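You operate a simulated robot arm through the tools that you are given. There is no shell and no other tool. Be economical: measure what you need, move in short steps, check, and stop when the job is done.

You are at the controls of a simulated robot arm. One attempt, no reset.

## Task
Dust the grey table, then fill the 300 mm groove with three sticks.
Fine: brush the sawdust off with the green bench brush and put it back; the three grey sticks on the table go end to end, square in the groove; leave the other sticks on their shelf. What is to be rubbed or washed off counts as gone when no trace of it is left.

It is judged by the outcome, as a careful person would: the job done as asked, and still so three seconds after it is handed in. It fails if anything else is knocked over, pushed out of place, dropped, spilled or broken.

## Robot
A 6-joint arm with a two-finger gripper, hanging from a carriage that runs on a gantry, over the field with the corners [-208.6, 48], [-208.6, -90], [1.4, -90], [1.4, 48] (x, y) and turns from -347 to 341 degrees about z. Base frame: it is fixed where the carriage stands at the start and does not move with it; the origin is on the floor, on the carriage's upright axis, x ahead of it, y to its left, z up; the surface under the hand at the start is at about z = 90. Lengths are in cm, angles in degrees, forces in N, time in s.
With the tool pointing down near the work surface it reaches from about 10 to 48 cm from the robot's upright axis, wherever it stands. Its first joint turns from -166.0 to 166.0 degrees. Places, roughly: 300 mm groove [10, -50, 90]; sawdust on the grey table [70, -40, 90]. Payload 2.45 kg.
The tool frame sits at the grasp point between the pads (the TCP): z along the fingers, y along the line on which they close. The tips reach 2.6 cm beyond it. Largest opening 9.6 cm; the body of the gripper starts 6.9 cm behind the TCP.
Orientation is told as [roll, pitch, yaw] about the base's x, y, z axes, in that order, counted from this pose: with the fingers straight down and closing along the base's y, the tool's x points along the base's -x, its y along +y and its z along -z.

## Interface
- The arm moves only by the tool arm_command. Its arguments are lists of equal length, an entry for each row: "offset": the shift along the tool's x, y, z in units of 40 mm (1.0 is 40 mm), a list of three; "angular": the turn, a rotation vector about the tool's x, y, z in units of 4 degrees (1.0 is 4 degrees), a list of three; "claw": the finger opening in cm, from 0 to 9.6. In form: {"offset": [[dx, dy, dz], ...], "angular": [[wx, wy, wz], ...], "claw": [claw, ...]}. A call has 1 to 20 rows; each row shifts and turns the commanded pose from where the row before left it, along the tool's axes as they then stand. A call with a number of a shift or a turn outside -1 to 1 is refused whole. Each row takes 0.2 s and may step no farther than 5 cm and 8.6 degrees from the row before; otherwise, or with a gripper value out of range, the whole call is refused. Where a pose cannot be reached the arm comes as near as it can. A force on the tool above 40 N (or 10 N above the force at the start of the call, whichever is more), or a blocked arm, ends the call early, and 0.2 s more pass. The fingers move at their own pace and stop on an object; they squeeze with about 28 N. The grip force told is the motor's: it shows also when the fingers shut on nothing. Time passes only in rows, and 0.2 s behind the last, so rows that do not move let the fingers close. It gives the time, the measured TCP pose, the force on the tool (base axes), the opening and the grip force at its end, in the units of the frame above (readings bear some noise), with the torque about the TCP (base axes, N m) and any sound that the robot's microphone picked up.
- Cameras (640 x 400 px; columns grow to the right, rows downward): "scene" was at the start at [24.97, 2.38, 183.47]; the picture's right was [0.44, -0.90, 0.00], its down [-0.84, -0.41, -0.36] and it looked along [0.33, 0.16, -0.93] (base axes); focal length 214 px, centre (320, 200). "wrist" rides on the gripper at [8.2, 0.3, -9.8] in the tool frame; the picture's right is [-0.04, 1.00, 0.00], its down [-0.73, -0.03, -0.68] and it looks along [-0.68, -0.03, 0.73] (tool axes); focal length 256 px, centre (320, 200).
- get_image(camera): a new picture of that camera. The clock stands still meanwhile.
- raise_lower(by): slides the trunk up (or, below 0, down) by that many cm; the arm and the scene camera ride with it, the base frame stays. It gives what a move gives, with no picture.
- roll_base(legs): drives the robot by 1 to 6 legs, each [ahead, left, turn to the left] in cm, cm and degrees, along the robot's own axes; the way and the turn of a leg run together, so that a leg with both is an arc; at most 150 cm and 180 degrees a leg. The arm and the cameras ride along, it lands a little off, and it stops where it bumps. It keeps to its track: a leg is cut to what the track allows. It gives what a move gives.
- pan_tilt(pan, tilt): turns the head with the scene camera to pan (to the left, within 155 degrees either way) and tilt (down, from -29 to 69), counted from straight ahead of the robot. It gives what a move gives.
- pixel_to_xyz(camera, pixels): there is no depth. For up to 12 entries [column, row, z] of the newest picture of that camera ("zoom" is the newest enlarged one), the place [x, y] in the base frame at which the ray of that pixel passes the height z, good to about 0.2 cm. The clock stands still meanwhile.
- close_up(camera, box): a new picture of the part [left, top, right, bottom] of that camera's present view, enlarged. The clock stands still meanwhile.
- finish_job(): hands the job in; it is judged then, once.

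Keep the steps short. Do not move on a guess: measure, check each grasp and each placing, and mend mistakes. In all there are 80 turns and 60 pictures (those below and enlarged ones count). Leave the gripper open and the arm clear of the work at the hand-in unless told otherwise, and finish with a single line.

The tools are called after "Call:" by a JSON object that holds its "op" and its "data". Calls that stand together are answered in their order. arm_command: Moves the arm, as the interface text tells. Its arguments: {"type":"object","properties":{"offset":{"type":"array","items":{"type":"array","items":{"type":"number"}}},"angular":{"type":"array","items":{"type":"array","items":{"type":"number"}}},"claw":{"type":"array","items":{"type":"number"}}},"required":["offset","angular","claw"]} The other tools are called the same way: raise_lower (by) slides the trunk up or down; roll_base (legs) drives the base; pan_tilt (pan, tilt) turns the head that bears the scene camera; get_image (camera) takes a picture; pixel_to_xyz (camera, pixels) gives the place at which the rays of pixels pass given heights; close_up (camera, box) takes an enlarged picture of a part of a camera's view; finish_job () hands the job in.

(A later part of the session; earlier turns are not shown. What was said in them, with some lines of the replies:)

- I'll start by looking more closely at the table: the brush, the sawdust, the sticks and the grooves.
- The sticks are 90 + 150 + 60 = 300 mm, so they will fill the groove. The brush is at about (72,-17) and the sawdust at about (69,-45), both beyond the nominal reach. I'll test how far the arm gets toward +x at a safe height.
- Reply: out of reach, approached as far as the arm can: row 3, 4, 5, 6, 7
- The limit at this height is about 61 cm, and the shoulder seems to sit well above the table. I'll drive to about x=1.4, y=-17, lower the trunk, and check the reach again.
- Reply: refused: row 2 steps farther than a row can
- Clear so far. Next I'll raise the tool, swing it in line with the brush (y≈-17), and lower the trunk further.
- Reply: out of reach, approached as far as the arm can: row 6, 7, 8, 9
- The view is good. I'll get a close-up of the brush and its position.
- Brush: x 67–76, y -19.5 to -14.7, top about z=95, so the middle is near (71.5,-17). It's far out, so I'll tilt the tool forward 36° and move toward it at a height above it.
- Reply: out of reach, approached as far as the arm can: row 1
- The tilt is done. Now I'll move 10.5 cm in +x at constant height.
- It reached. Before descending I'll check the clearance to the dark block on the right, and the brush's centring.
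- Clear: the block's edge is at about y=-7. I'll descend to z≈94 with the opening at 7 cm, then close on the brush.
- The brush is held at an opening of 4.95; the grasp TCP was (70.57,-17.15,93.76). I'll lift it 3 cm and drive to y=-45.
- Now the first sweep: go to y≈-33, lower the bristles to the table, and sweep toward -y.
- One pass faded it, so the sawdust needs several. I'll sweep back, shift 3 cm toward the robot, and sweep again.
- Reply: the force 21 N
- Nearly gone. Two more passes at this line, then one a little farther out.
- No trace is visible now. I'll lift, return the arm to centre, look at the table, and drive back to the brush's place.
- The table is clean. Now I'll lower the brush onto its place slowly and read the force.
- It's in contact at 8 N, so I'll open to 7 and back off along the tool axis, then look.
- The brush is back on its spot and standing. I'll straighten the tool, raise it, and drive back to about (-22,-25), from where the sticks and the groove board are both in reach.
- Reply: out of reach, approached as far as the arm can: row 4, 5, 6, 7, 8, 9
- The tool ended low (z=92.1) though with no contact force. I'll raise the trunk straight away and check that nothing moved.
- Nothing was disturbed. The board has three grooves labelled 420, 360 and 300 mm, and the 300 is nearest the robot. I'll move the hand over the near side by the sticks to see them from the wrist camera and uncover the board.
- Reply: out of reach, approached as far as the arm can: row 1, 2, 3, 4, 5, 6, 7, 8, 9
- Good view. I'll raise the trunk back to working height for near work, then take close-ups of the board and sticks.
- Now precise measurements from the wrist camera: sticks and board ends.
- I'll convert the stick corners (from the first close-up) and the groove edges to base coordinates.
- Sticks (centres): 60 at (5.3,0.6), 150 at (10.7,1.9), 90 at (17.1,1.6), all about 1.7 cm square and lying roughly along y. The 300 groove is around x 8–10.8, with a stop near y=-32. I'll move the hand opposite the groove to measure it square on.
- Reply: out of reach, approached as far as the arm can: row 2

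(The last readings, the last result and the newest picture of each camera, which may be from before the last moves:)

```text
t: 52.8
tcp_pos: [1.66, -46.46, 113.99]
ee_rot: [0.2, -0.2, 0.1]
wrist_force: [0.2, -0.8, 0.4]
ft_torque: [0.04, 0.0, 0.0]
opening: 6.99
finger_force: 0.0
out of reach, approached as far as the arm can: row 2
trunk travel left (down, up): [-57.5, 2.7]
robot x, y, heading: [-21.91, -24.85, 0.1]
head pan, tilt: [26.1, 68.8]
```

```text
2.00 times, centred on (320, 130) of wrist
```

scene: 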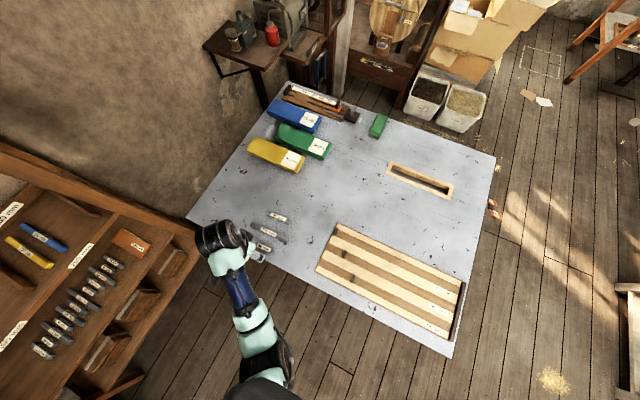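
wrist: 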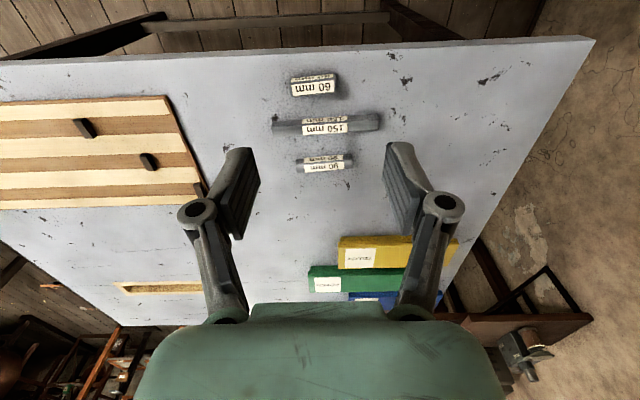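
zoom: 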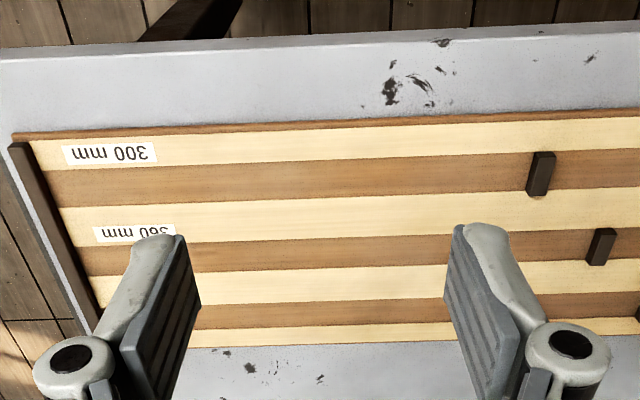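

Now precise zooms of both groove ends.

Call:
{"op": "pixel_to_xyz", "data": {"camera": "zoom", "pixels": [[45, 172, 91], [60, 206, 91], [533, 153, 91], [525, 193, 91], [300, 157, 91], [300, 201, 91], [533, 153, 92], [525, 193, 92], [45, 172, 92], [60, 206, 92], [300, 157, 92], [300, 201, 92]]}}

Call:
{"op": "close_up", "data": {"camera": "wrist", "box": [155, 95, 235, 145]}}

Call:
{"op": "close_up", "data": {"camera": "wrist", "box": [400, 85, 464, 135]}}

```text
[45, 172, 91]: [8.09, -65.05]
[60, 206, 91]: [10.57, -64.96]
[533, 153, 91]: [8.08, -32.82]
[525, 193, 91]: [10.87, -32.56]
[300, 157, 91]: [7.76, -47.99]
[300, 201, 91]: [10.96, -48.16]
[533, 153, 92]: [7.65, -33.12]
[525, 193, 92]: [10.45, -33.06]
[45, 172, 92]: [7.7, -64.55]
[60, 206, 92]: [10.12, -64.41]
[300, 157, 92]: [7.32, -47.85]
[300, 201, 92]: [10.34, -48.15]
```

```text
8.00 times, centred on (195, 120) of wrist
```

zoom: 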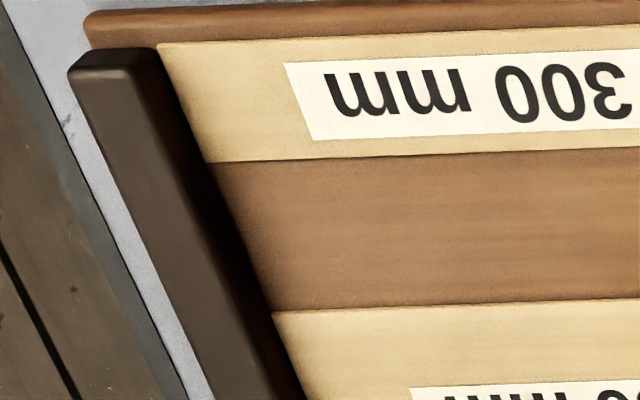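

```text
8.00 times, centred on (432, 110) of wrist
```

zoom: 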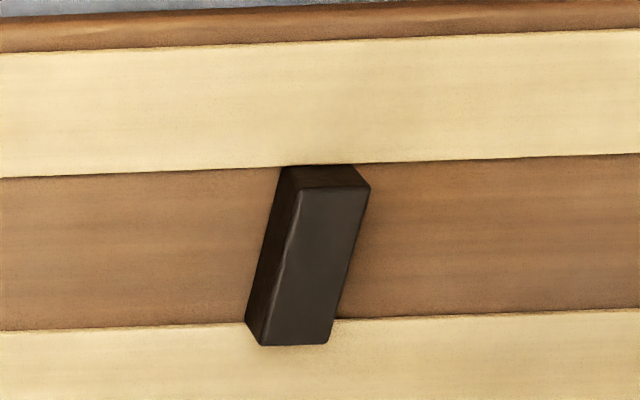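

Call:
{"op": "pixel_to_xyz", "data": {"camera": "wrist", "pixels": [[181.5, 115.25, 91], [189, 133.75, 91], [427.25, 106, 91], [422.75, 125.25, 91], [181.5, 115.25, 93], [189, 133.75, 93], [427.25, 106, 93], [422.75, 125.25, 93], [310, 107, 91], [310, 131.5, 91], [310, 107, 93], [310, 131.5, 93]]}}

```text
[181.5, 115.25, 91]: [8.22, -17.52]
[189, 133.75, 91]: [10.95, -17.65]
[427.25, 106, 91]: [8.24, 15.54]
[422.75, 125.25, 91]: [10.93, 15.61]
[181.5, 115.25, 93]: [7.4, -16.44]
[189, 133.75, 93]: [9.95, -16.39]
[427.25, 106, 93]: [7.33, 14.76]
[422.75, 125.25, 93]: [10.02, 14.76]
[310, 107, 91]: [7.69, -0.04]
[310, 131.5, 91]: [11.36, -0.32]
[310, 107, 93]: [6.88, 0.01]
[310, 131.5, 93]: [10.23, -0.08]
```

Pixel readings used the older pose; I'll triangulate the stop's height from both views instead.

Call:
{"op": "pixel_to_xyz", "data": {"camera": "wrist", "pixels": [[72.5, 121, 91], [72.5, 121, 95], [429.75, 108.75, 91.76], [429.75, 108.75, 95.76], [139.2, 155.8, 91], [139.2, 155.8, 95], [456, 145, 91.76], [456, 145, 95.76]]}}

Call:
{"op": "get_image", "data": {"camera": "wrist"}}

```text
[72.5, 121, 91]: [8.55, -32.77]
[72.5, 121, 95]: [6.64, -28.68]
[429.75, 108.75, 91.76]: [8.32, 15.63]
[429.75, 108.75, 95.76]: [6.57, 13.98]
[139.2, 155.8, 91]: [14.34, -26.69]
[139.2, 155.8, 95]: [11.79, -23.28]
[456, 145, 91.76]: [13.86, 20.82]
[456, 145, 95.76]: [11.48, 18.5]
```

```text
22 pictures are left
```

wrist: 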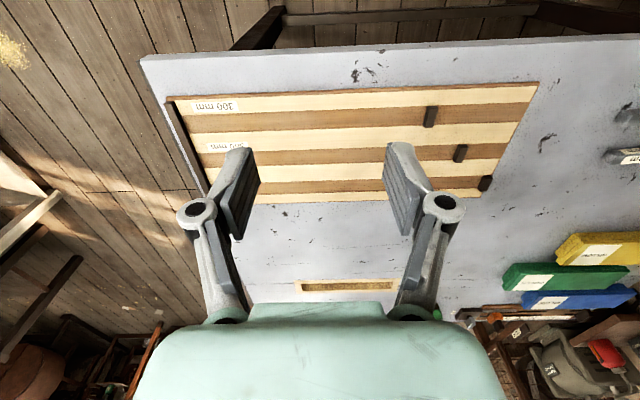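

Call:
{"op": "pixel_to_xyz", "data": {"camera": "wrist", "pixels": [[181.5, 115.25, 90.5], [189, 133.75, 90.5], [427.25, 106, 90.5], [422.75, 125.25, 90.5], [310, 107, 90.5], [310, 131.5, 90.5]]}}

Call:
{"op": "get_image", "data": {"camera": "scene"}}

```text
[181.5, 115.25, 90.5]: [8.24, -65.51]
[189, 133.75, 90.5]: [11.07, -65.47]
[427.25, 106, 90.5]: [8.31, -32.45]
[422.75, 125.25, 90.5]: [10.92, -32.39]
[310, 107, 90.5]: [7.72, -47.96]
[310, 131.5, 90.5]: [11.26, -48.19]
```

```text
21 pictures are left
```

scene: 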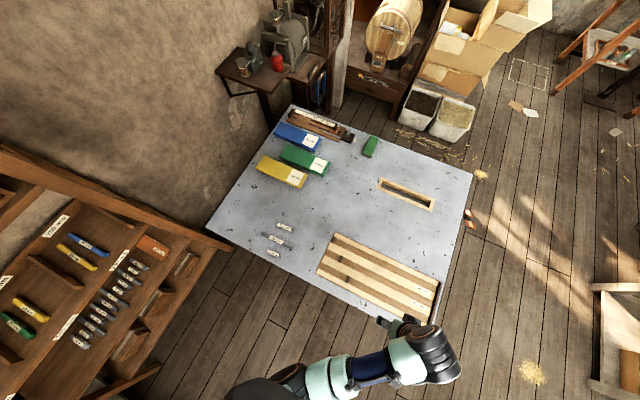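

Call:
{"op": "close_up", "data": {"camera": "scene", "box": [310, 225, 454, 325]}}

```text
4.00 times, centred on (382, 275) of scene
```

zoom: 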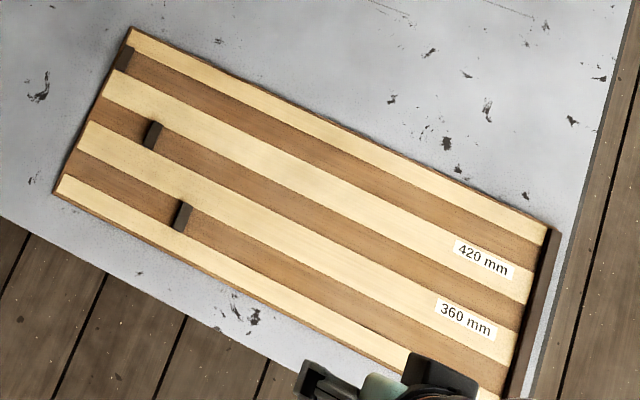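

Call:
{"op": "pixel_to_xyz", "data": {"camera": "zoom", "pixels": [[192, 204, 91], [184, 230, 91], [507, 385, 91], [512, 360, 91], [132, 52, 91], [124, 72, 91], [545, 240, 91], [162, 124, 91], [154, 148, 91], [527, 305, 91], [480, 305, 91], [466, 320, 91]]}}

```text
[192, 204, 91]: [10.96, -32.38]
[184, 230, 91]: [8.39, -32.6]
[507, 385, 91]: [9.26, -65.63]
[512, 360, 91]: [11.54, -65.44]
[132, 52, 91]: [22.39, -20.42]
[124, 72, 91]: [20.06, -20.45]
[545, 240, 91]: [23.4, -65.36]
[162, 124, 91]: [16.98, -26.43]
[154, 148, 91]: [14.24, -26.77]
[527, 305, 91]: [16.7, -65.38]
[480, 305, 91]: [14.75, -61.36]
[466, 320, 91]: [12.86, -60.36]
```

Both cameras agree: the groove runs from the stop at y≈-32.5 to the end wall at y≈-65.4, with x 8.4–11.0 (centre 9.67). That leaves about 3 cm of slack lengthwise. Plan: start against the end wall with the 150, then butt the 90 and 60 against it. I'll drive 7 cm ahead and turn the tool 90° so the fingers close along x.

Call:
{"op": "roll_base", "data": {"legs": [[7, 0, 0]]}}

Call:
{"op": "arm_command", "data": {"offset": [[0, 0, 0], [0, 0, 0], [0, 0, 0], [0, 0, 0], [0, 0, 0], [0, 0, 0], [0, 0, 0], [0, 0, 0], [0, 0, 0], [0, 0, 0], [0, 0, 0], [0, 0, 0], [0, 0, 0], [0, 0, 0], [0, 0, 0], [0, 0, 0], [0, 0, 0], [0, 0, 0], [0, 0, 0], [0, 0, 0]], "angular": [[0, 0, 1], [0, 0, 1], [0, 0, 1], [0, 0, 1], [0, 0, 1], [0, 0, 1], [0, 0, 1], [0, 0, 1], [0, 0, 1], [0, 0, 1], [0, 0, 1], [0, 0, 1], [0, 0, 1], [0, 0, 1], [0, 0, 1], [0, 0, 1], [0, 0, 1], [0, 0, 1], [0, 0, 1], [0, 0, 1]], "claw": [4, 4, 4, 4, 4, 4, 4, 4, 4, 4, 4, 4, 4, 4, 4, 4, 4, 4, 4, 4]}}

Call:
{"op": "arm_command", "data": {"offset": [[0, 0, 0], [0, 0, 0], [0, 0, 0], [0, 0, 0]], "angular": [[0, 0, 1], [0, 0, 1], [0, 0, 0.5], [0, 0, 0]], "claw": [4, 4, 4, 4]}}

```text
t: 53.8
tcp_pos: [8.72, -46.48, 114.08]
ee_rot: [0.2, -0.2, 0.1]
wrist_force: [-0.5, 0.4, 0.1]
ft_torque: [-0.03, 0.0, -0.01]
opening: 7.01
finger_force: 0.0
trunk travel left (down, up): [-57.5, 2.7]
robot x, y, heading: [-15.16, -24.96, -0.2]
head pan, tilt: [26.1, 68.8]
```

```text
t: 58.0
tcp_pos: [8.73, -46.38, 114.06]
ee_rot: [0.1, 0.1, -80.0]
wrist_force: [0.2, -0.5, -0.8]
ft_torque: [0.0, -0.03, 0.04]
opening: 4.01
finger_force: 0.0
trunk travel left (down, up): [-57.5, 2.7]
robot x, y, heading: [-14.88, -24.92, 0.2]
head pan, tilt: [26.1, 68.8]
```

```text
t: 59.0
tcp_pos: [8.77, -46.43, 113.96]
ee_rot: [0.2, 0.3, -89.8]
wrist_force: [-0.5, 0.3, -0.2]
ft_torque: [-0.02, -0.01, -0.01]
opening: 4.03
finger_force: 0.0
trunk travel left (down, up): [-57.5, 2.7]
robot x, y, heading: [-14.9, -24.91, 0.1]
head pan, tilt: [26.1, 68.8]
```

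Yaw is good. Now I'll travel over to the 150 stick and look before descending.

Call:
{"op": "arm_command", "data": {"offset": [[1, 0.04, 0], [1, 0.04, 0], [1, 0.04, 0], [1, 0.04, 0], [1, 0.04, 0], [1, 0.04, 0], [1, 0.04, 0], [1, 0.04, 0], [1, 0.04, 0], [1, 0.04, 0], [1, 0.04, 0], [1, 0.04, 0], [0.09, 0, 0.7], [0, 0, 0.7], [0, 0, 0.7], [0, 0, 0.7], [0, 0, 0]], "angular": [[0, 0, 0], [0, 0, 0], [0, 0, 0], [0, 0, 0], [0, 0, 0], [0, 0, 0], [0, 0, 0], [0, 0, 0], [0, 0, 0], [0, 0, 0], [0, 0, 0], [0, 0, 0], [0, 0, 0], [0, 0, 0], [0, 0, 0], [0, 0, 0], [0, 0, 0]], "claw": [4, 4, 4, 4, 4, 4, 4, 4, 4, 4, 4, 4, 4, 4, 4, 4, 4]}}

Call:
{"op": "get_image", "data": {"camera": "wrist"}}

```text
t: 62.6
tcp_pos: [10.57, 1.81, 102.92]
ee_rot: [0.2, 0.2, -90.0]
wrist_force: [1.0, -0.6, -0.4]
ft_torque: [-0.03, 0.01, 0.0]
opening: 4.02
finger_force: 0.1
trunk travel left (down, up): [-57.5, 2.7]
robot x, y, heading: [-14.92, -24.57, -0.0]
head pan, tilt: [26.1, 68.8]
```

```text
19 pictures are left
```

wrist: 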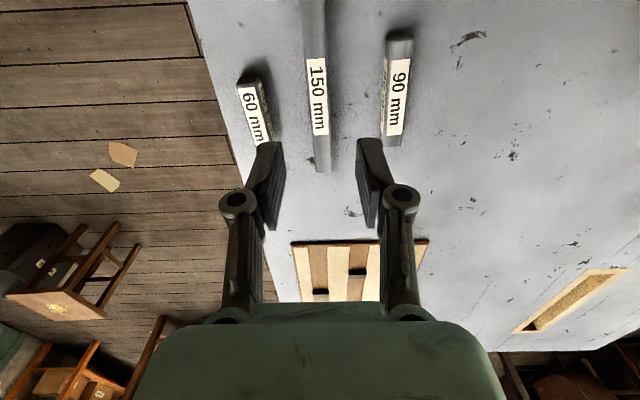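

I'll check the stick edges in this view.

Call:
{"op": "pixel_to_xyz", "data": {"camera": "wrist", "pixels": [[316, 163, 91.7], [330, 163, 91.7], [303, 50, 91.7], [327, 50, 91.7], [386, 60, 91.7], [412, 60, 91.7], [384, 138, 91.7], [402, 138, 91.7], [238, 88, 91.7], [262, 84, 91.7], [252, 145, 91.7], [274, 140, 91.7]]}}

```text
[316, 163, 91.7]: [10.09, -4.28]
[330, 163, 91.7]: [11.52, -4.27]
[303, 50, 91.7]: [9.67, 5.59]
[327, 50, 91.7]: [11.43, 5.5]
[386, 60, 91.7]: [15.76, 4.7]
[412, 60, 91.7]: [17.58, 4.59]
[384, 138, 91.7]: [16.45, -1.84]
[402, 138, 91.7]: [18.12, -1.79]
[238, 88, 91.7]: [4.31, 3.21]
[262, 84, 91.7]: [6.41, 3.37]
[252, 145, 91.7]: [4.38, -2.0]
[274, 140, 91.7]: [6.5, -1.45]
```

The 150's centre line is at x≈10.66. I'll descend to z=93.4, keeping the tips about 0.8 cm above the table so they clear the groove ridges later, and grip.

Call:
{"op": "arm_command", "data": {"offset": [[0.02, 0.025, 0.594], [0, 0, 0.594], [0, 0, 0.594], [0, 0, 0.594], [0, 0, 0], [0, 0, 0], [0, 0, 0], [0, 0, 0]], "angular": [[0, 0, 0], [0, 0, 0], [0, 0, 0], [0, 0, 0], [0, 0, 0], [0, 0, 0], [0, 0, 0], [0, 0, 0]], "claw": [4, 4, 4, 4, 4, 1, 1, 1]}}

Call:
{"op": "get_image", "data": {"camera": "wrist"}}

```text
t: 64.4
tcp_pos: [10.72, 2.09, 93.42]
ee_rot: [0.2, 0.2, -89.9]
wrist_force: [0.0, -0.7, -0.7]
ft_torque: [0.01, -0.03, 0.01]
opening: 1.67
finger_force: 28.0
trunk travel left (down, up): [-57.5, 2.7]
robot x, y, heading: [-15.04, -24.9, 0.2]
head pan, tilt: [26.1, 68.8]
```

```text
18 pictures are left
```

wrist: 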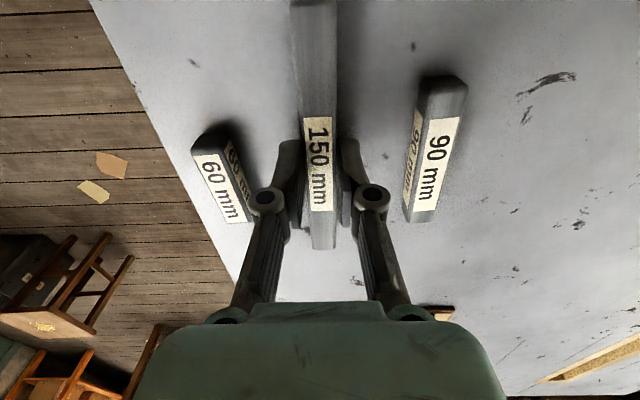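

Gripped at 1.67 cm. I'll lift 8 cm and carry it over the groove's wall end.

Call:
{"op": "arm_command", "data": {"offset": [[0, 0, -0.5], [0, 0, -0.5], [0, 0, -0.5], [0, 0, -0.5], [-0.99, -0.018, 0], [-0.99, -0.018, 0], [-0.99, -0.018, 0], [-0.99, -0.018, 0], [-0.99, -0.018, 0], [-0.99, -0.017, 0], [-0.99, -0.017, 0], [-0.99, -0.017, 0], [-0.99, -0.017, 0], [-0.99, -0.017, 0], [-0.99, -0.017, 0], [-0.99, -0.017, 0], [-0.99, -0.017, 0], [-0.99, -0.017, 0], [-0.99, -0.017, 0], [0, 0, 0]], "angular": [[0, 0, 0], [0, 0, 0], [0, 0, 0], [0, 0, 0], [0, 0, 0], [0, 0, 0], [0, 0, 0], [0, 0, 0], [0, 0, 0], [0, 0, 0], [0, 0, 0], [0, 0, 0], [0, 0, 0], [0, 0, 0], [0, 0, 0], [0, 0, 0], [0, 0, 0], [0, 0, 0], [0, 0, 0], [0, 0, 0]], "claw": [1, 1, 1, 1, 1, 1, 1, 1, 1, 1, 1, 1, 1, 1, 1, 1, 1, 1, 1, 1]}}

Call:
{"op": "get_image", "data": {"camera": "wrist"}}

```text
t: 68.6
tcp_pos: [9.85, -57.46, 101.3]
ee_rot: [0.3, 0.2, -89.9]
wrist_force: [0.5, 1.3, -0.2]
ft_torque: [0.03, 0.02, 0.03]
opening: 1.7
finger_force: 27.9
trunk travel left (down, up): [-57.5, 2.7]
robot x, y, heading: [-14.99, -25.14, 0.0]
head pan, tilt: [26.1, 68.8]
```

```text
17 pictures are left
```

wrist: 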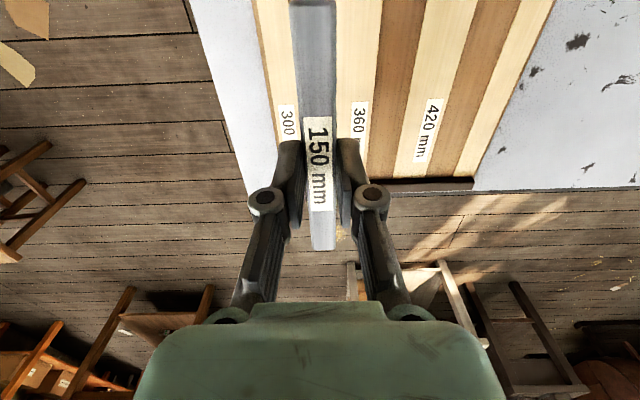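

Call:
{"op": "pixel_to_xyz", "data": {"camera": "wrist", "pixels": [[336, 30, 91], [291, 30, 91], [366, 140, 91], [420, 178, 91], [470, 177, 91], [382, 30, 91], [257, 10, 91]]}}

Call:
{"op": "close_up", "data": {"camera": "wrist", "box": [240, 0, 400, 100]}}

```text
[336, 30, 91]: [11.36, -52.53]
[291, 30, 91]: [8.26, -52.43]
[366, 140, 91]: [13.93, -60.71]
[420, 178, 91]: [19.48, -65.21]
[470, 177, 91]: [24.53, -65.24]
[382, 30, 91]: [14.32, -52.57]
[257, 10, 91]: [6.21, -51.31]
```

```text
4.00 times, centred on (320, 50) of wrist
```

zoom: 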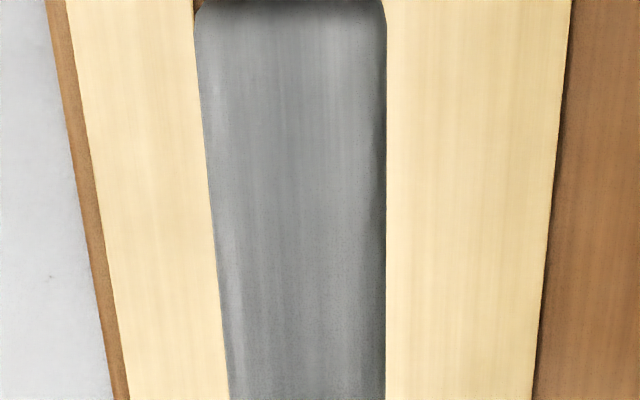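

The stick at x≈9.7 fits between the ridges (8.3–10.95). I'll trim x slightly and lower to just above the board.

Call:
{"op": "arm_command", "data": {"offset": [[0, -0.04, 0.4], [0, 0, 0.4], [0, 0, 0.4], [0, 0, 0.4], [0, 0, 0]], "angular": [[0, 0, 0], [0, 0, 0], [0, 0, 0], [0, 0, 0], [0, 0, 0]], "claw": [1, 1, 1, 1, 1]}}

Call:
{"op": "close_up", "data": {"camera": "wrist", "box": [200, 0, 440, 270]}}

```text
t: 69.8
tcp_pos: [9.75, -57.3, 94.91]
ee_rot: [0.1, 0.2, -90.0]
wrist_force: [0.3, 0.2, 0.5]
ft_torque: [0.02, 0.0, 0.0]
opening: 1.69
finger_force: 28.0
trunk travel left (down, up): [-57.5, 2.7]
robot x, y, heading: [-15.0, -25.12, 0.2]
head pan, tilt: [26.1, 68.8]
```

```text
1.48 times, centred on (320, 135) of wrist
```

zoom: 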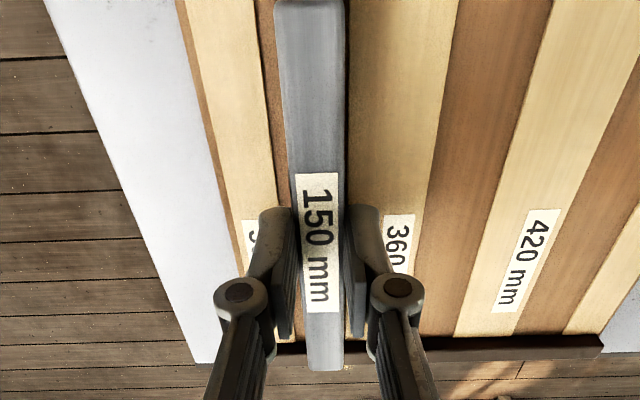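

The stick is between the ridges but its end is close to the wall. I'll shift 0.8 cm toward +y, then lower gently.

Call:
{"op": "arm_command", "data": {"offset": [[0.2, 0, 0], [0, 0, 0.05], [0, 0, 0.05], [0, 0, 0.05], [0, 0, 0.05], [0, 0, 0]], "angular": [[0, 0, 0], [0, 0, 0], [0, 0, 0], [0, 0, 0], [0, 0, 0], [0, 0, 0]], "claw": [1, 1, 1, 1, 1, 1]}}

```text
t: 71.2
tcp_pos: [9.65, -56.54, 94.08]
ee_rot: [0.2, 0.2, -89.9]
wrist_force: [0.2, 0.2, -0.3]
ft_torque: [0.03, -0.02, 0.01]
opening: 1.69
finger_force: 27.8
trunk travel left (down, up): [-57.5, 2.7]
robot x, y, heading: [-15.08, -25.23, 0.2]
head pan, tilt: [26.1, 68.8]
```

No contact yet. I'll keep lowering gently.

Call:
{"op": "arm_command", "data": {"offset": [[0, 0, 0.03], [0, 0, 0.03], [0, 0, 0.03], [0, 0, 0.03], [0, 0, 0]], "angular": [[0, 0, 0], [0, 0, 0], [0, 0, 0], [0, 0, 0], [0, 0, 0]], "claw": [1, 1, 1, 1, 1]}}

Call:
{"op": "close_up", "data": {"camera": "wrist", "box": [200, 0, 440, 270]}}

```text
t: 72.4
tcp_pos: [9.73, -56.75, 93.72]
ee_rot: [0.3, 0.1, -89.9]
wrist_force: [-3.5, 4.3, 28.6]
ft_torque: [0.11, 0.1, -0.05]
opening: 1.68
finger_force: 27.6
trunk travel left (down, up): [-57.5, 2.7]
robot x, y, heading: [-14.84, -24.93, 0.2]
head pan, tilt: [26.1, 68.8]
```

```text
1.48 times, centred on (320, 135) of wrist
```

zoom: 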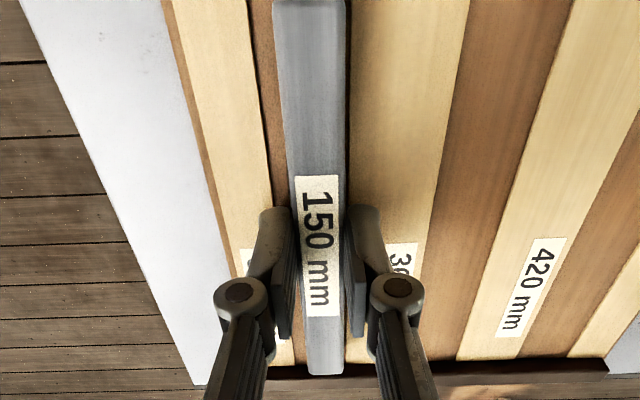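

Contact at 28 N. The right side looks tight, so I'll ease up 0.15 cm, shift 0.2 cm toward -x to centre it, and slide toward the wall.

Call:
{"op": "arm_command", "data": {"offset": [[0, 0, -0.035], [0, -0.05, 0], [-0.05, 0, 0], [-0.05, 0, 0], [-0.05, 0, 0], [-0.05, 0, 0], [-0.04, 0, 0], [0, 0, 0]], "angular": [[0, 0, 0], [0, 0, 0], [0, 0, 0], [0, 0, 0], [0, 0, 0], [0, 0, 0], [0, 0, 0], [0, 0, 0]], "claw": [1, 1, 1, 1, 1, 1, 1, 1]}}

Call:
{"op": "close_up", "data": {"camera": "scene", "box": [340, 240, 500, 360]}}

```text
t: 74.2
tcp_pos: [9.48, -57.52, 93.78]
ee_rot: [0.3, 0.2, -89.9]
wrist_force: [-0.1, 0.9, 3.0]
ft_torque: [0.21, -0.02, -0.03]
opening: 1.71
finger_force: 28.0
trunk travel left (down, up): [-57.5, 2.7]
robot x, y, heading: [-14.83, -24.91, -0.1]
head pan, tilt: [26.1, 68.8]
```

```text
3.33 times, centred on (420, 300) of scene
```

zoom: 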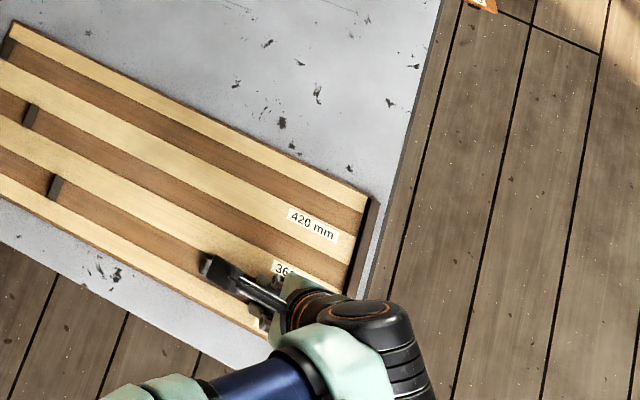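

It slides freely; no wall contact yet. I'll push a little further in small steps.

Call:
{"op": "arm_command", "data": {"offset": [[-0.04, 0, 0], [-0.04, 0, 0], [-0.03, 0, 0], [0, 0, 0]], "angular": [[0, 0, 0], [0, 0, 0], [0, 0, 0], [0, 0, 0]], "claw": [1, 1, 1, 1]}}

Call:
{"op": "close_up", "data": {"camera": "wrist", "box": [240, 130, 420, 280]}}

```text
t: 75.2
tcp_pos: [9.58, -58.04, 93.78]
ee_rot: [0.2, 0.2, -89.9]
wrist_force: [0.0, 4.0, 1.9]
ft_torque: [-0.03, 0.05, -0.03]
opening: 1.69
finger_force: 27.7
trunk travel left (down, up): [-57.5, 2.7]
robot x, y, heading: [-14.47, -25.26, 0.2]
head pan, tilt: [26.1, 68.8]
```

```text
2.67 times, centred on (330, 205) of wrist
```

zoom: 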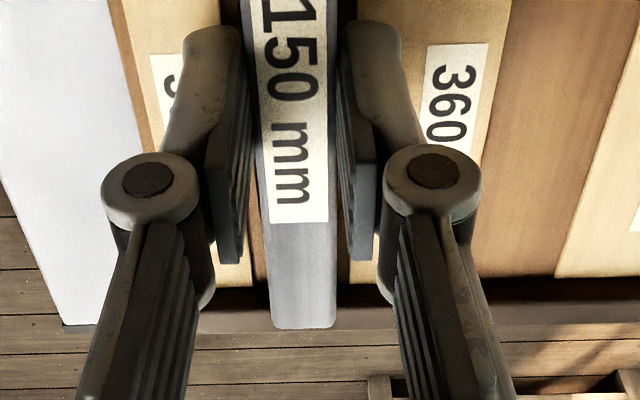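

Call:
{"op": "get_image", "data": {"camera": "wrist"}}

Call:
{"op": "pixel_to_xyz", "data": {"camera": "wrist", "pixels": [[323, 253, 92], [323, 253, 91.7], [400, 233, 90.4], [400, 243, 91.5], [400, 251, 91.5], [400, 251, 90.4], [306, 100, 92], [334, 100, 92]]}}

Call:
{"op": "close_up", "data": {"camera": "scene", "box": [380, 290, 450, 340]}}

```text
11 pictures are left
```

wrist: 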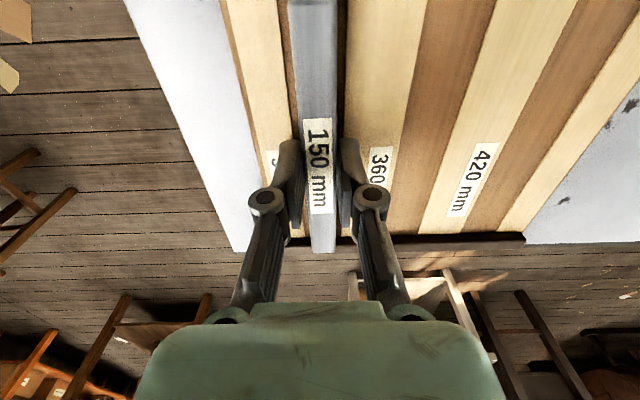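

```text
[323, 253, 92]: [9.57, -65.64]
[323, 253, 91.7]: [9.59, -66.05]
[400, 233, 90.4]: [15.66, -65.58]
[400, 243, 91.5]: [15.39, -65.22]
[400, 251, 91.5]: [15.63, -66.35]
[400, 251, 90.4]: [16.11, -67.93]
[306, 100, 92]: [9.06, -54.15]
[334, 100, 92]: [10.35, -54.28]
```

```text
8.00 times, centred on (415, 315) of scene
```

zoom: 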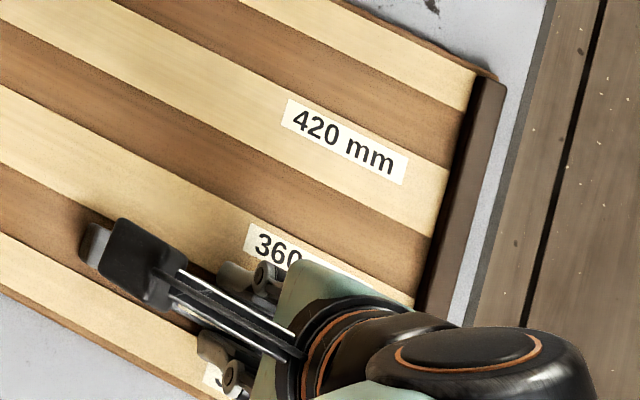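

Touching the wall within measurement (y force 4 N). Releasing: open to 3 cm, lift, and travel to the 90 stick at (17.0,1.5).

Call:
{"op": "arm_command", "data": {"offset": [[0, 0, 0], [0, 0, 0], [0, 0, -1], [0, 0, -1], [0.992, 0.125, 0], [0.992, 0.125, 0], [0.992, 0.125, 0], [0.992, 0.125, 0], [0.992, 0.125, 0], [0.992, 0.125, 0], [0.992, 0.125, 0], [0.992, 0.125, 0], [0.992, 0.125, 0], [0.992, 0.125, 0], [0.992, 0.125, 0], [0.992, 0.125, 0], [0.992, 0.125, 0], [0.992, 0.125, 0], [0.992, 0.125, 0], [0, 0, 0]], "angular": [[0, 0, 0], [0, 0, 0], [0, 0, 0], [0, 0, 0], [0, 0, 0], [0, 0, 0], [0, 0, 0], [0, 0, 0], [0, 0, 0], [0, 0, 0], [0, 0, 0], [0, 0, 0], [0, 0, 0], [0, 0, 0], [0, 0, 0], [0, 0, 0], [0, 0, 0], [0, 0, 0], [0, 0, 0], [0, 0, 0]], "claw": [3, 3, 3, 3, 4, 4, 4, 4, 4, 4, 4, 4, 4, 4, 4, 4, 4, 4, 4, 4]}}

Call:
{"op": "get_image", "data": {"camera": "scene"}}

Call:
{"op": "close_up", "data": {"camera": "scene", "box": [290, 240, 450, 340]}}

```text
t: 79.4
tcp_pos: [16.83, 1.66, 102.21]
ee_rot: [0.2, 0.2, -89.8]
wrist_force: [-0.9, 0.0, 0.1]
ft_torque: [0.04, -0.02, -0.01]
opening: 3.98
finger_force: 0.1
trunk travel left (down, up): [-57.5, 2.7]
robot x, y, heading: [-14.91, -25.02, 0.2]
head pan, tilt: [26.1, 68.8]
```

```text
9 pictures are left
```

scene: 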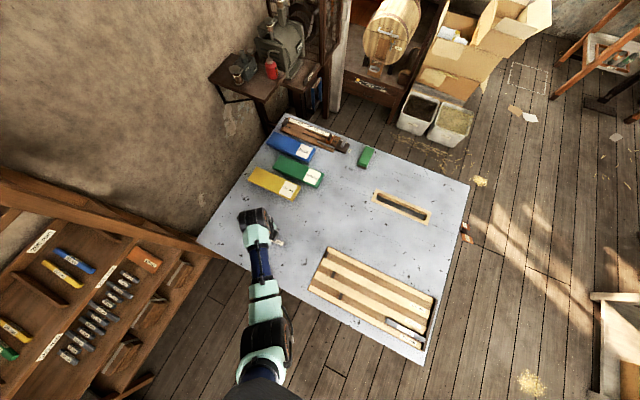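

```text
4.00 times, centred on (370, 290) of scene
```

zoom: 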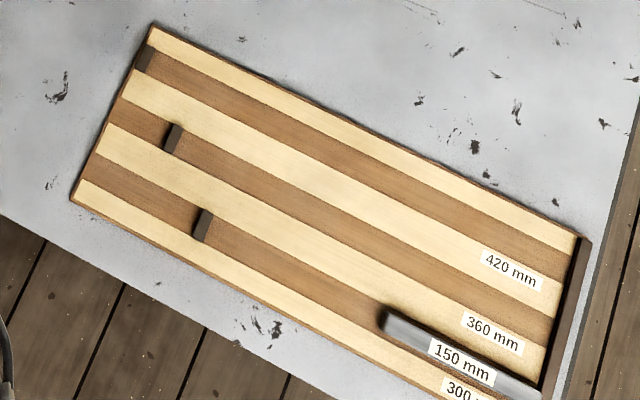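

The 150 lies square in the groove against the wall. Now I'll grip the 90 stick.

Call:
{"op": "pixel_to_xyz", "data": {"camera": "zoom", "pixels": [[383, 320, 92], [378, 328, 90.5], [210, 227, 90.5], [540, 395, 92], [540, 390, 90.5], [390, 306, 92], [380, 330, 92]]}}

Call:
{"op": "arm_command", "data": {"offset": [[-0.03, 0.04, 0.55], [0, 0, 0.55], [0, 0, 0.55], [0, 0, 0.55], [0, 0, 0], [0, 0, 0], [0, 0, 0], [0, 0, 0]], "angular": [[0, 0, 0], [0, 0, 0], [0, 0, 0], [0, 0, 0], [0, 0, 0], [0, 0, 0], [0, 0, 0], [0, 0, 0]], "claw": [4, 4, 4, 4, 4, 1, 1, 1]}}

Call:
{"op": "get_image", "data": {"camera": "wrist"}}

```text
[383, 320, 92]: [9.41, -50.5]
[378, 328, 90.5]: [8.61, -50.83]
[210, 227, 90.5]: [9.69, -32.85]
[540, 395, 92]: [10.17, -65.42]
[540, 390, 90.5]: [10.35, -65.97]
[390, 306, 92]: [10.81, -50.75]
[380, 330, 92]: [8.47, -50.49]
```

```text
t: 81.2
tcp_pos: [17.06, 1.44, 93.2]
ee_rot: [0.3, 0.2, -90.0]
wrist_force: [0.4, 0.0, 0.1]
ft_torque: [-0.02, 0.0, 0.01]
opening: 1.69
finger_force: 27.9
trunk travel left (down, up): [-57.5, 2.7]
robot x, y, heading: [-15.17, -24.98, 0.3]
head pan, tilt: [26.1, 68.8]
```

```text
7 pictures are left
```

wrist: 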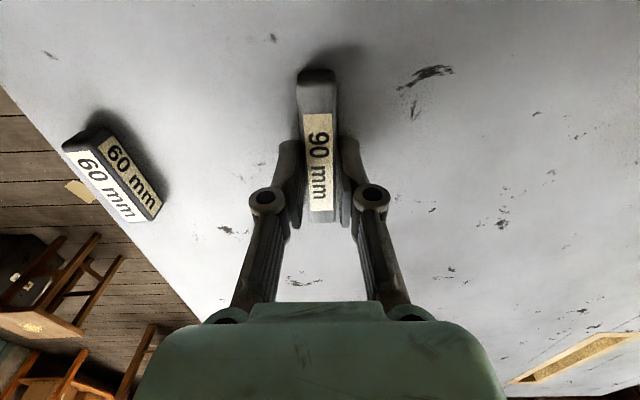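

Gripped at 1.69. I'll measure where the stick's ends are relative to the fingers.

Call:
{"op": "pixel_to_xyz", "data": {"camera": "wrist", "pixels": [[321, 223, 91.7], [318, 83, 91.7], [318, 70, 90]]}}

```text
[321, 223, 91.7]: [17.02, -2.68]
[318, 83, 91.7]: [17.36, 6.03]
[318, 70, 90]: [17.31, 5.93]
```

The far end is 4.25 cm from the TCP, and the 150's +y end is at y≈-50.5. I'll carry the stick to TCP (9.55,-45.5), leaving about 0.7 cm gap, and lower to just above the floor.

Call:
{"op": "arm_command", "data": {"offset": [[0, 0, -1], [0, 0, -1], [-0.979, -0.156, 0], [-0.979, -0.156, 0], [-0.979, -0.156, 0], [-0.979, -0.156, 0], [-0.979, -0.156, 0], [-0.979, -0.156, 0], [-0.979, -0.156, 0], [-0.979, -0.156, 0], [-0.979, -0.156, 0], [-0.979, -0.156, 0], [-0.979, -0.156, 0], [-0.979, -0.156, 0], [0, 0, 0.58], [0, 0, 0.58], [0, 0, 0.58], [0, 0, 0]], "angular": [[0, 0, 0], [0, 0, 0], [0, 0, 0], [0, 0, 0], [0, 0, 0], [0, 0, 0], [0, 0, 0], [0, 0, 0], [0, 0, 0], [0, 0, 0], [0, 0, 0], [0, 0, 0], [0, 0, 0], [0, 0, 0], [0, 0, 0], [0, 0, 0], [0, 0, 0], [0, 0, 0]], "claw": [1, 1, 1, 1, 1, 1, 1, 1, 1, 1, 1, 1, 1, 1, 1, 1, 1, 1]}}

Call:
{"op": "get_image", "data": {"camera": "wrist"}}

```text
t: 85.0
tcp_pos: [9.56, -45.62, 93.99]
ee_rot: [0.2, 0.2, -90.0]
wrist_force: [-0.1, -0.6, 0.1]
ft_torque: [-0.01, -0.01, 0.0]
opening: 1.68
finger_force: 27.8
trunk travel left (down, up): [-57.5, 2.7]
robot x, y, heading: [-15.31, -24.93, 0.1]
head pan, tilt: [26.1, 68.8]
```

```text
6 pictures are left
```

wrist: 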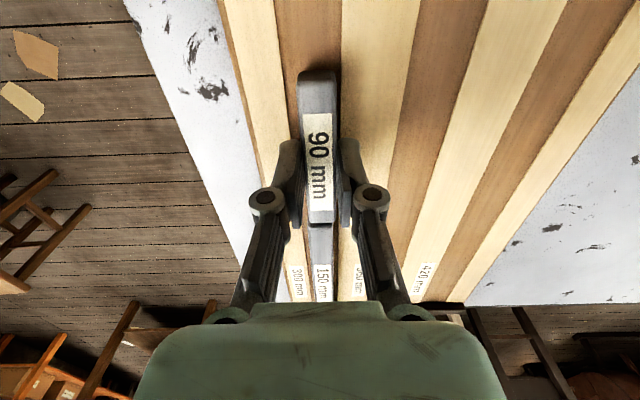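

It's in line with the 150. I'll lower the last 0.45 cm, then slide toward the 150.

Call:
{"op": "arm_command", "data": {"offset": [[0, 0, 0.035], [0, 0, 0.035], [0, 0, 0.035], [-0.05, 0, 0], [-0.05, 0, 0], [-0.05, 0, 0], [0, 0, 0]], "angular": [[0, 0, 0], [0, 0, 0], [0, 0, 0], [0, 0, 0], [0, 0, 0], [0, 0, 0], [0, 0, 0]], "claw": [1, 1, 1, 1, 1, 1, 1]}}

```text
t: 86.6
tcp_pos: [9.75, -46.13, 93.53]
ee_rot: [0.3, 0.2, -90.0]
wrist_force: [0.3, 11.1, 19.5]
ft_torque: [0.52, -0.02, 0.01]
opening: 1.68
finger_force: 28.2
trunk travel left (down, up): [-57.5, 2.7]
robot x, y, heading: [-14.6, -25.1, 0.4]
head pan, tilt: [26.1, 68.8]
```

Call:
{"op": "arm_command", "data": {"offset": [[0, 0, -0.02], [-0.04, 0, 0], [-0.04, 0, 0], [0, 0, 0]], "angular": [[0, 0, 0], [0, 0, 0], [0, 0, 0], [0, 0, 0]], "claw": [1, 1, 1, 1]}}

```text
t: 87.6
tcp_pos: [9.75, -46.21, 93.73]
ee_rot: [0.2, 0.4, -90.0]
wrist_force: [1.8, 12.0, 2.3]
ft_torque: [0.14, -0.02, 0.05]
opening: 1.64
finger_force: 27.5
trunk travel left (down, up): [-57.5, 2.7]
robot x, y, heading: [-14.93, -24.73, 0.1]
head pan, tilt: [26.1, 68.8]
```

12 N along y with almost no further motion: it's butted against the 150. I'll settle, release, lift, and go to the 60 stick at (5.25,0.7).

Call:
{"op": "arm_command", "data": {"offset": [[0, 0, 0.02], [0, 0, 0], [0, 0, 0], [0, 0, -1], [0, 0, -1], [0.978, -0.094, 0], [0.978, -0.094, 0], [0.978, -0.094, 0], [0.978, -0.094, 0], [0.978, -0.094, 0], [0.978, -0.094, 0], [0.978, -0.094, 0], [0.978, -0.094, 0], [0.978, -0.094, 0], [0.978, -0.094, 0], [0.978, -0.094, 0], [0.978, -0.094, 0], [0, 0, 0]], "angular": [[0, 0, 0], [0, 0, 0], [0, 0, 0], [0, 0, 0], [0, 0, 0], [0, 0, 0], [0, 0, 0], [0, 0, 0], [0, 0, 0], [0, 0, 0], [0, 0, 0], [0, 0, 0], [0, 0, 0], [0, 0, 0], [0, 0, 0], [0, 0, 0], [0, 0, 0], [0, 0, 0]], "claw": [1, 3, 3, 3, 4, 4, 4, 4, 4, 4, 4, 4, 4, 4, 4, 4, 4, 4]}}

Call:
{"op": "get_image", "data": {"camera": "wrist"}}

Call:
{"op": "pixel_to_xyz", "data": {"camera": "wrist", "pixels": [[320, 60, 91.7], [320, 150, 91.7], [380, 60, 91.7]]}}

```text
t: 91.4
tcp_pos: [4.96, 0.33, 101.74]
ee_rot: [0.2, 0.2, -89.9]
wrist_force: [0.1, -0.5, -0.1]
ft_torque: [0.01, 0.0, 0.01]
opening: 4.02
finger_force: 0.0
trunk travel left (down, up): [-57.5, 2.7]
robot x, y, heading: [-14.61, -24.82, -0.1]
head pan, tilt: [26.1, 68.8]
```

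```text
5 pictures are left
```

wrist: 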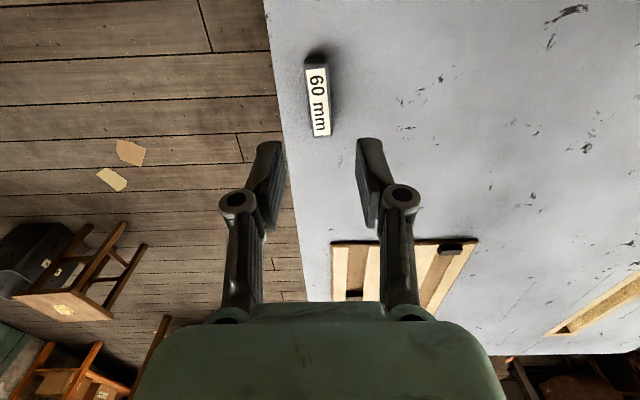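

```text
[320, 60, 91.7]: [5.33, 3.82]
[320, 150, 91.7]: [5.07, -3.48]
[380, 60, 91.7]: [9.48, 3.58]
```

The 60 is centred at about (5.1,0.6). I'll descend and grip.

Call:
{"op": "arm_command", "data": {"offset": [[0.07, 0.035, 0.528], [0, 0, 0.528], [0, 0, 0.528], [0, 0, 0.528], [0, 0, 0], [0, 0, 0], [0, 0, 0], [0, 0, 0]], "angular": [[0, 0, 0], [0, 0, 0], [0, 0, 0], [0, 0, 0], [0, 0, 0], [0, 0, 0], [0, 0, 0], [0, 0, 0]], "claw": [4, 4, 4, 4, 4, 1, 1, 1]}}

Call:
{"op": "get_image", "data": {"camera": "wrist"}}

Call:
{"op": "pixel_to_xyz", "data": {"camera": "wrist", "pixels": [[320, 190, 91.7], [320, 200, 91.7], [320, 100, 91.7], [320, 120, 91.7]]}}

```text
t: 93.2
tcp_pos: [5.26, 0.71, 93.32]
ee_rot: [0.2, 0.2, -89.8]
wrist_force: [-0.4, -0.1, 1.1]
ft_torque: [0.0, 0.01, 0.02]
opening: 1.63
finger_force: 28.4
trunk travel left (down, up): [-57.5, 2.7]
robot x, y, heading: [-14.68, -25.07, 0.1]
head pan, tilt: [26.1, 68.8]
```

```text
4 pictures are left
```

wrist: 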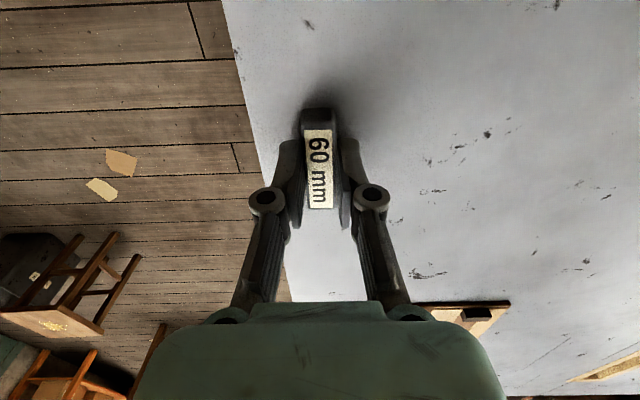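

```text
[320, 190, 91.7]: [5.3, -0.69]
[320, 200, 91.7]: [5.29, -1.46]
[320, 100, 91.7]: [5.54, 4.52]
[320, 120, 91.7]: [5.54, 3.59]
```

Held; the far end is 3.0 cm from the TCP. The 90's near end should be at y≈-41.5, so I'll carry the stick to TCP y≈-37.8 and lower to just above the floor.

Call:
{"op": "arm_command", "data": {"offset": [[0, 0, -1], [0, 0, -1], [-0.963, 0.109, 0], [-0.963, 0.109, 0], [-0.963, 0.109, 0], [-0.963, 0.109, 0], [-0.963, 0.109, 0], [-0.963, 0.109, 0], [-0.963, 0.109, 0], [-0.963, 0.109, 0], [-0.963, 0.109, 0], [-0.963, 0.109, 0], [0, 0, 0.605], [0, 0, 0.605], [0, 0, 0.605], [0, 0, 0]], "angular": [[0, 0, 0], [0, 0, 0], [0, 0, 0], [0, 0, 0], [0, 0, 0], [0, 0, 0], [0, 0, 0], [0, 0, 0], [0, 0, 0], [0, 0, 0], [0, 0, 0], [0, 0, 0], [0, 0, 0], [0, 0, 0], [0, 0, 0], [0, 0, 0]], "claw": [1, 1, 1, 1, 1, 1, 1, 1, 1, 1, 1, 1, 1, 1, 1, 1]}}

Call:
{"op": "get_image", "data": {"camera": "wrist"}}

Call:
{"op": "pixel_to_xyz", "data": {"camera": "wrist", "pixels": [[310, 228, 92], [310, 222, 92], [310, 234, 92], [310, 240, 92], [330, 228, 92]]}}

```text
t: 96.6
tcp_pos: [9.63, -37.7, 93.9]
ee_rot: [0.2, 0.2, -90.0]
wrist_force: [-0.2, -0.1, -0.7]
ft_torque: [-0.03, -0.01, 0.02]
opening: 1.63
finger_force: 27.8
trunk travel left (down, up): [-57.5, 2.7]
robot x, y, heading: [-14.9, -25.43, 0.0]
head pan, tilt: [26.1, 68.8]
```

```text
3 pictures are left
```

wrist: 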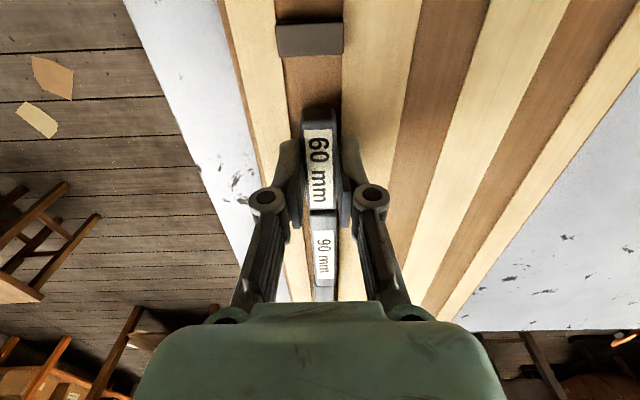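

```text
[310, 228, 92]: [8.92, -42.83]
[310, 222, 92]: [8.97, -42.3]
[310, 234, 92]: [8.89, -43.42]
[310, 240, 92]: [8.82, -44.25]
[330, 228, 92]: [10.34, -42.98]
```

Aligned, with a gap of about 0.7 cm. I'll lower and slide it against the 90.

Call:
{"op": "arm_command", "data": {"offset": [[0, 0.012, 0.03], [0, 0, 0.03], [0, 0, 0.025], [-0.05, 0, 0], [-0.05, 0, 0], [-0.05, 0, 0], [-0.04, 0, 0], [0, 0, 0]], "angular": [[0, 0, 0], [0, 0, 0], [0, 0, 0], [0, 0, 0], [0, 0, 0], [0, 0, 0], [0, 0, 0], [0, 0, 0]], "claw": [1, 1, 1, 1, 1, 1, 1, 1]}}

```text
t: 98.4
tcp_pos: [9.8, -38.45, 93.57]
ee_rot: [0.4, 0.2, -89.9]
wrist_force: [-0.3, 11.0, 18.7]
ft_torque: [0.39, 0.03, 0.02]
opening: 1.62
finger_force: 28.2
trunk travel left (down, up): [-57.5, 2.7]
robot x, y, heading: [-15.12, -24.89, 0.2]
head pan, tilt: [26.1, 68.8]
```

Same signature as before. I'll ease the vertical force and push slightly more to confirm contact.

Call:
{"op": "arm_command", "data": {"offset": [[0, 0, -0.02], [-0.04, 0, 0], [-0.04, 0, 0], [0, 0, 0]], "angular": [[0, 0, 0], [0, 0, 0], [0, 0, 0], [0, 0, 0]], "claw": [1, 1, 1, 1]}}

```text
t: 99.4
tcp_pos: [9.73, -38.41, 93.63]
ee_rot: [0.0, 0.5, -89.9]
wrist_force: [0.4, 15.7, -0.4]
ft_torque: [0.34, -0.01, 0.04]
opening: 1.64
finger_force: 28.4
trunk travel left (down, up): [-57.5, 2.7]
robot x, y, heading: [-14.83, -24.72, 0.0]
head pan, tilt: [26.1, 68.8]
```

15.7 N against the 90: butted. I'll release, lift clear, and move the hand away to inspect.

Call:
{"op": "arm_command", "data": {"offset": [[0, 0, 0.02], [0, 0, 0], [0, 0, 0], [0, 0, -1], [0, 0, -1], [0, 0, -0.5], [1, 0, 0], [1, 0, 0], [1, 0, 0], [1, 0, 0], [1, 0, 0], [1, 0, 0], [1, 0, 0], [1, 0, 0], [1, 0, 0], [1, 0, 0], [0, 0, 0]], "angular": [[0, 0, 0], [0, 0, 0], [0, 0, 0], [0, 0, 0], [0, 0, 0], [0, 0, 0], [0, 0, 0], [0, 0, 0], [0, 0, 0], [0, 0, 0], [0, 0, 0], [0, 0, 0], [0, 0, 0], [0, 0, 0], [0, 0, 0], [0, 0, 0], [0, 0, 0]], "claw": [1, 3, 3, 3, 5, 7, 7, 7, 7, 7, 7, 7, 7, 7, 7, 7, 7]}}

Call:
{"op": "close_up", "data": {"camera": "scene", "box": [310, 240, 454, 350]}}

```text
t: 103.0
tcp_pos: [9.58, 1.19, 103.68]
ee_rot: [0.3, 0.2, -89.9]
wrist_force: [0.4, 0.3, -0.8]
ft_torque: [-0.02, 0.03, 0.02]
opening: 7.02
finger_force: 0.1
trunk travel left (down, up): [-57.5, 2.7]
robot x, y, heading: [-15.04, -24.95, 0.4]
head pan, tilt: [26.1, 68.8]
```

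```text
3.64 times, centred on (382, 295) of scene
```

zoom: 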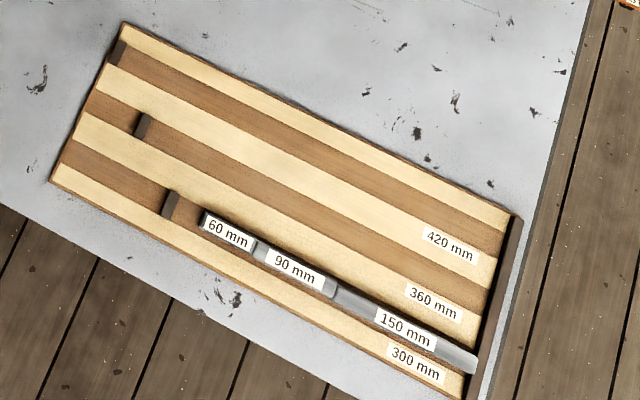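

All three sticks lie in line, end to end, against the end wall of the 300 mm groove. One last overall check of the brush and table.

Call:
{"op": "close_up", "data": {"camera": "scene", "box": [260, 110, 480, 240]}}

```text
2.91 times, centred on (370, 175) of scene
```

zoom: 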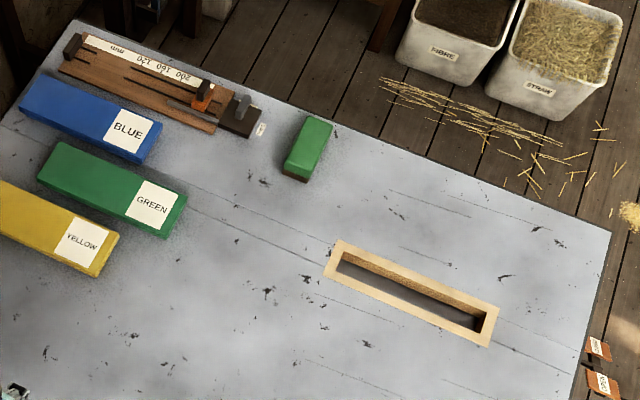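

The table is clean, the brush is back in its place and nothing else has moved. The gripper is open and clear, so I'm handing in.

Call:
{"op": "finish_job", "data": {}}

```text
The job is handed in.
```

The table shows no sawdust in the last pictures, the green brush is back in its place, and the 150, 90 and 60 mm sticks lie end to end in the 300 mm groove against its end wall, with about 3 cm left free at the other end because the groove measured about 33 cm.
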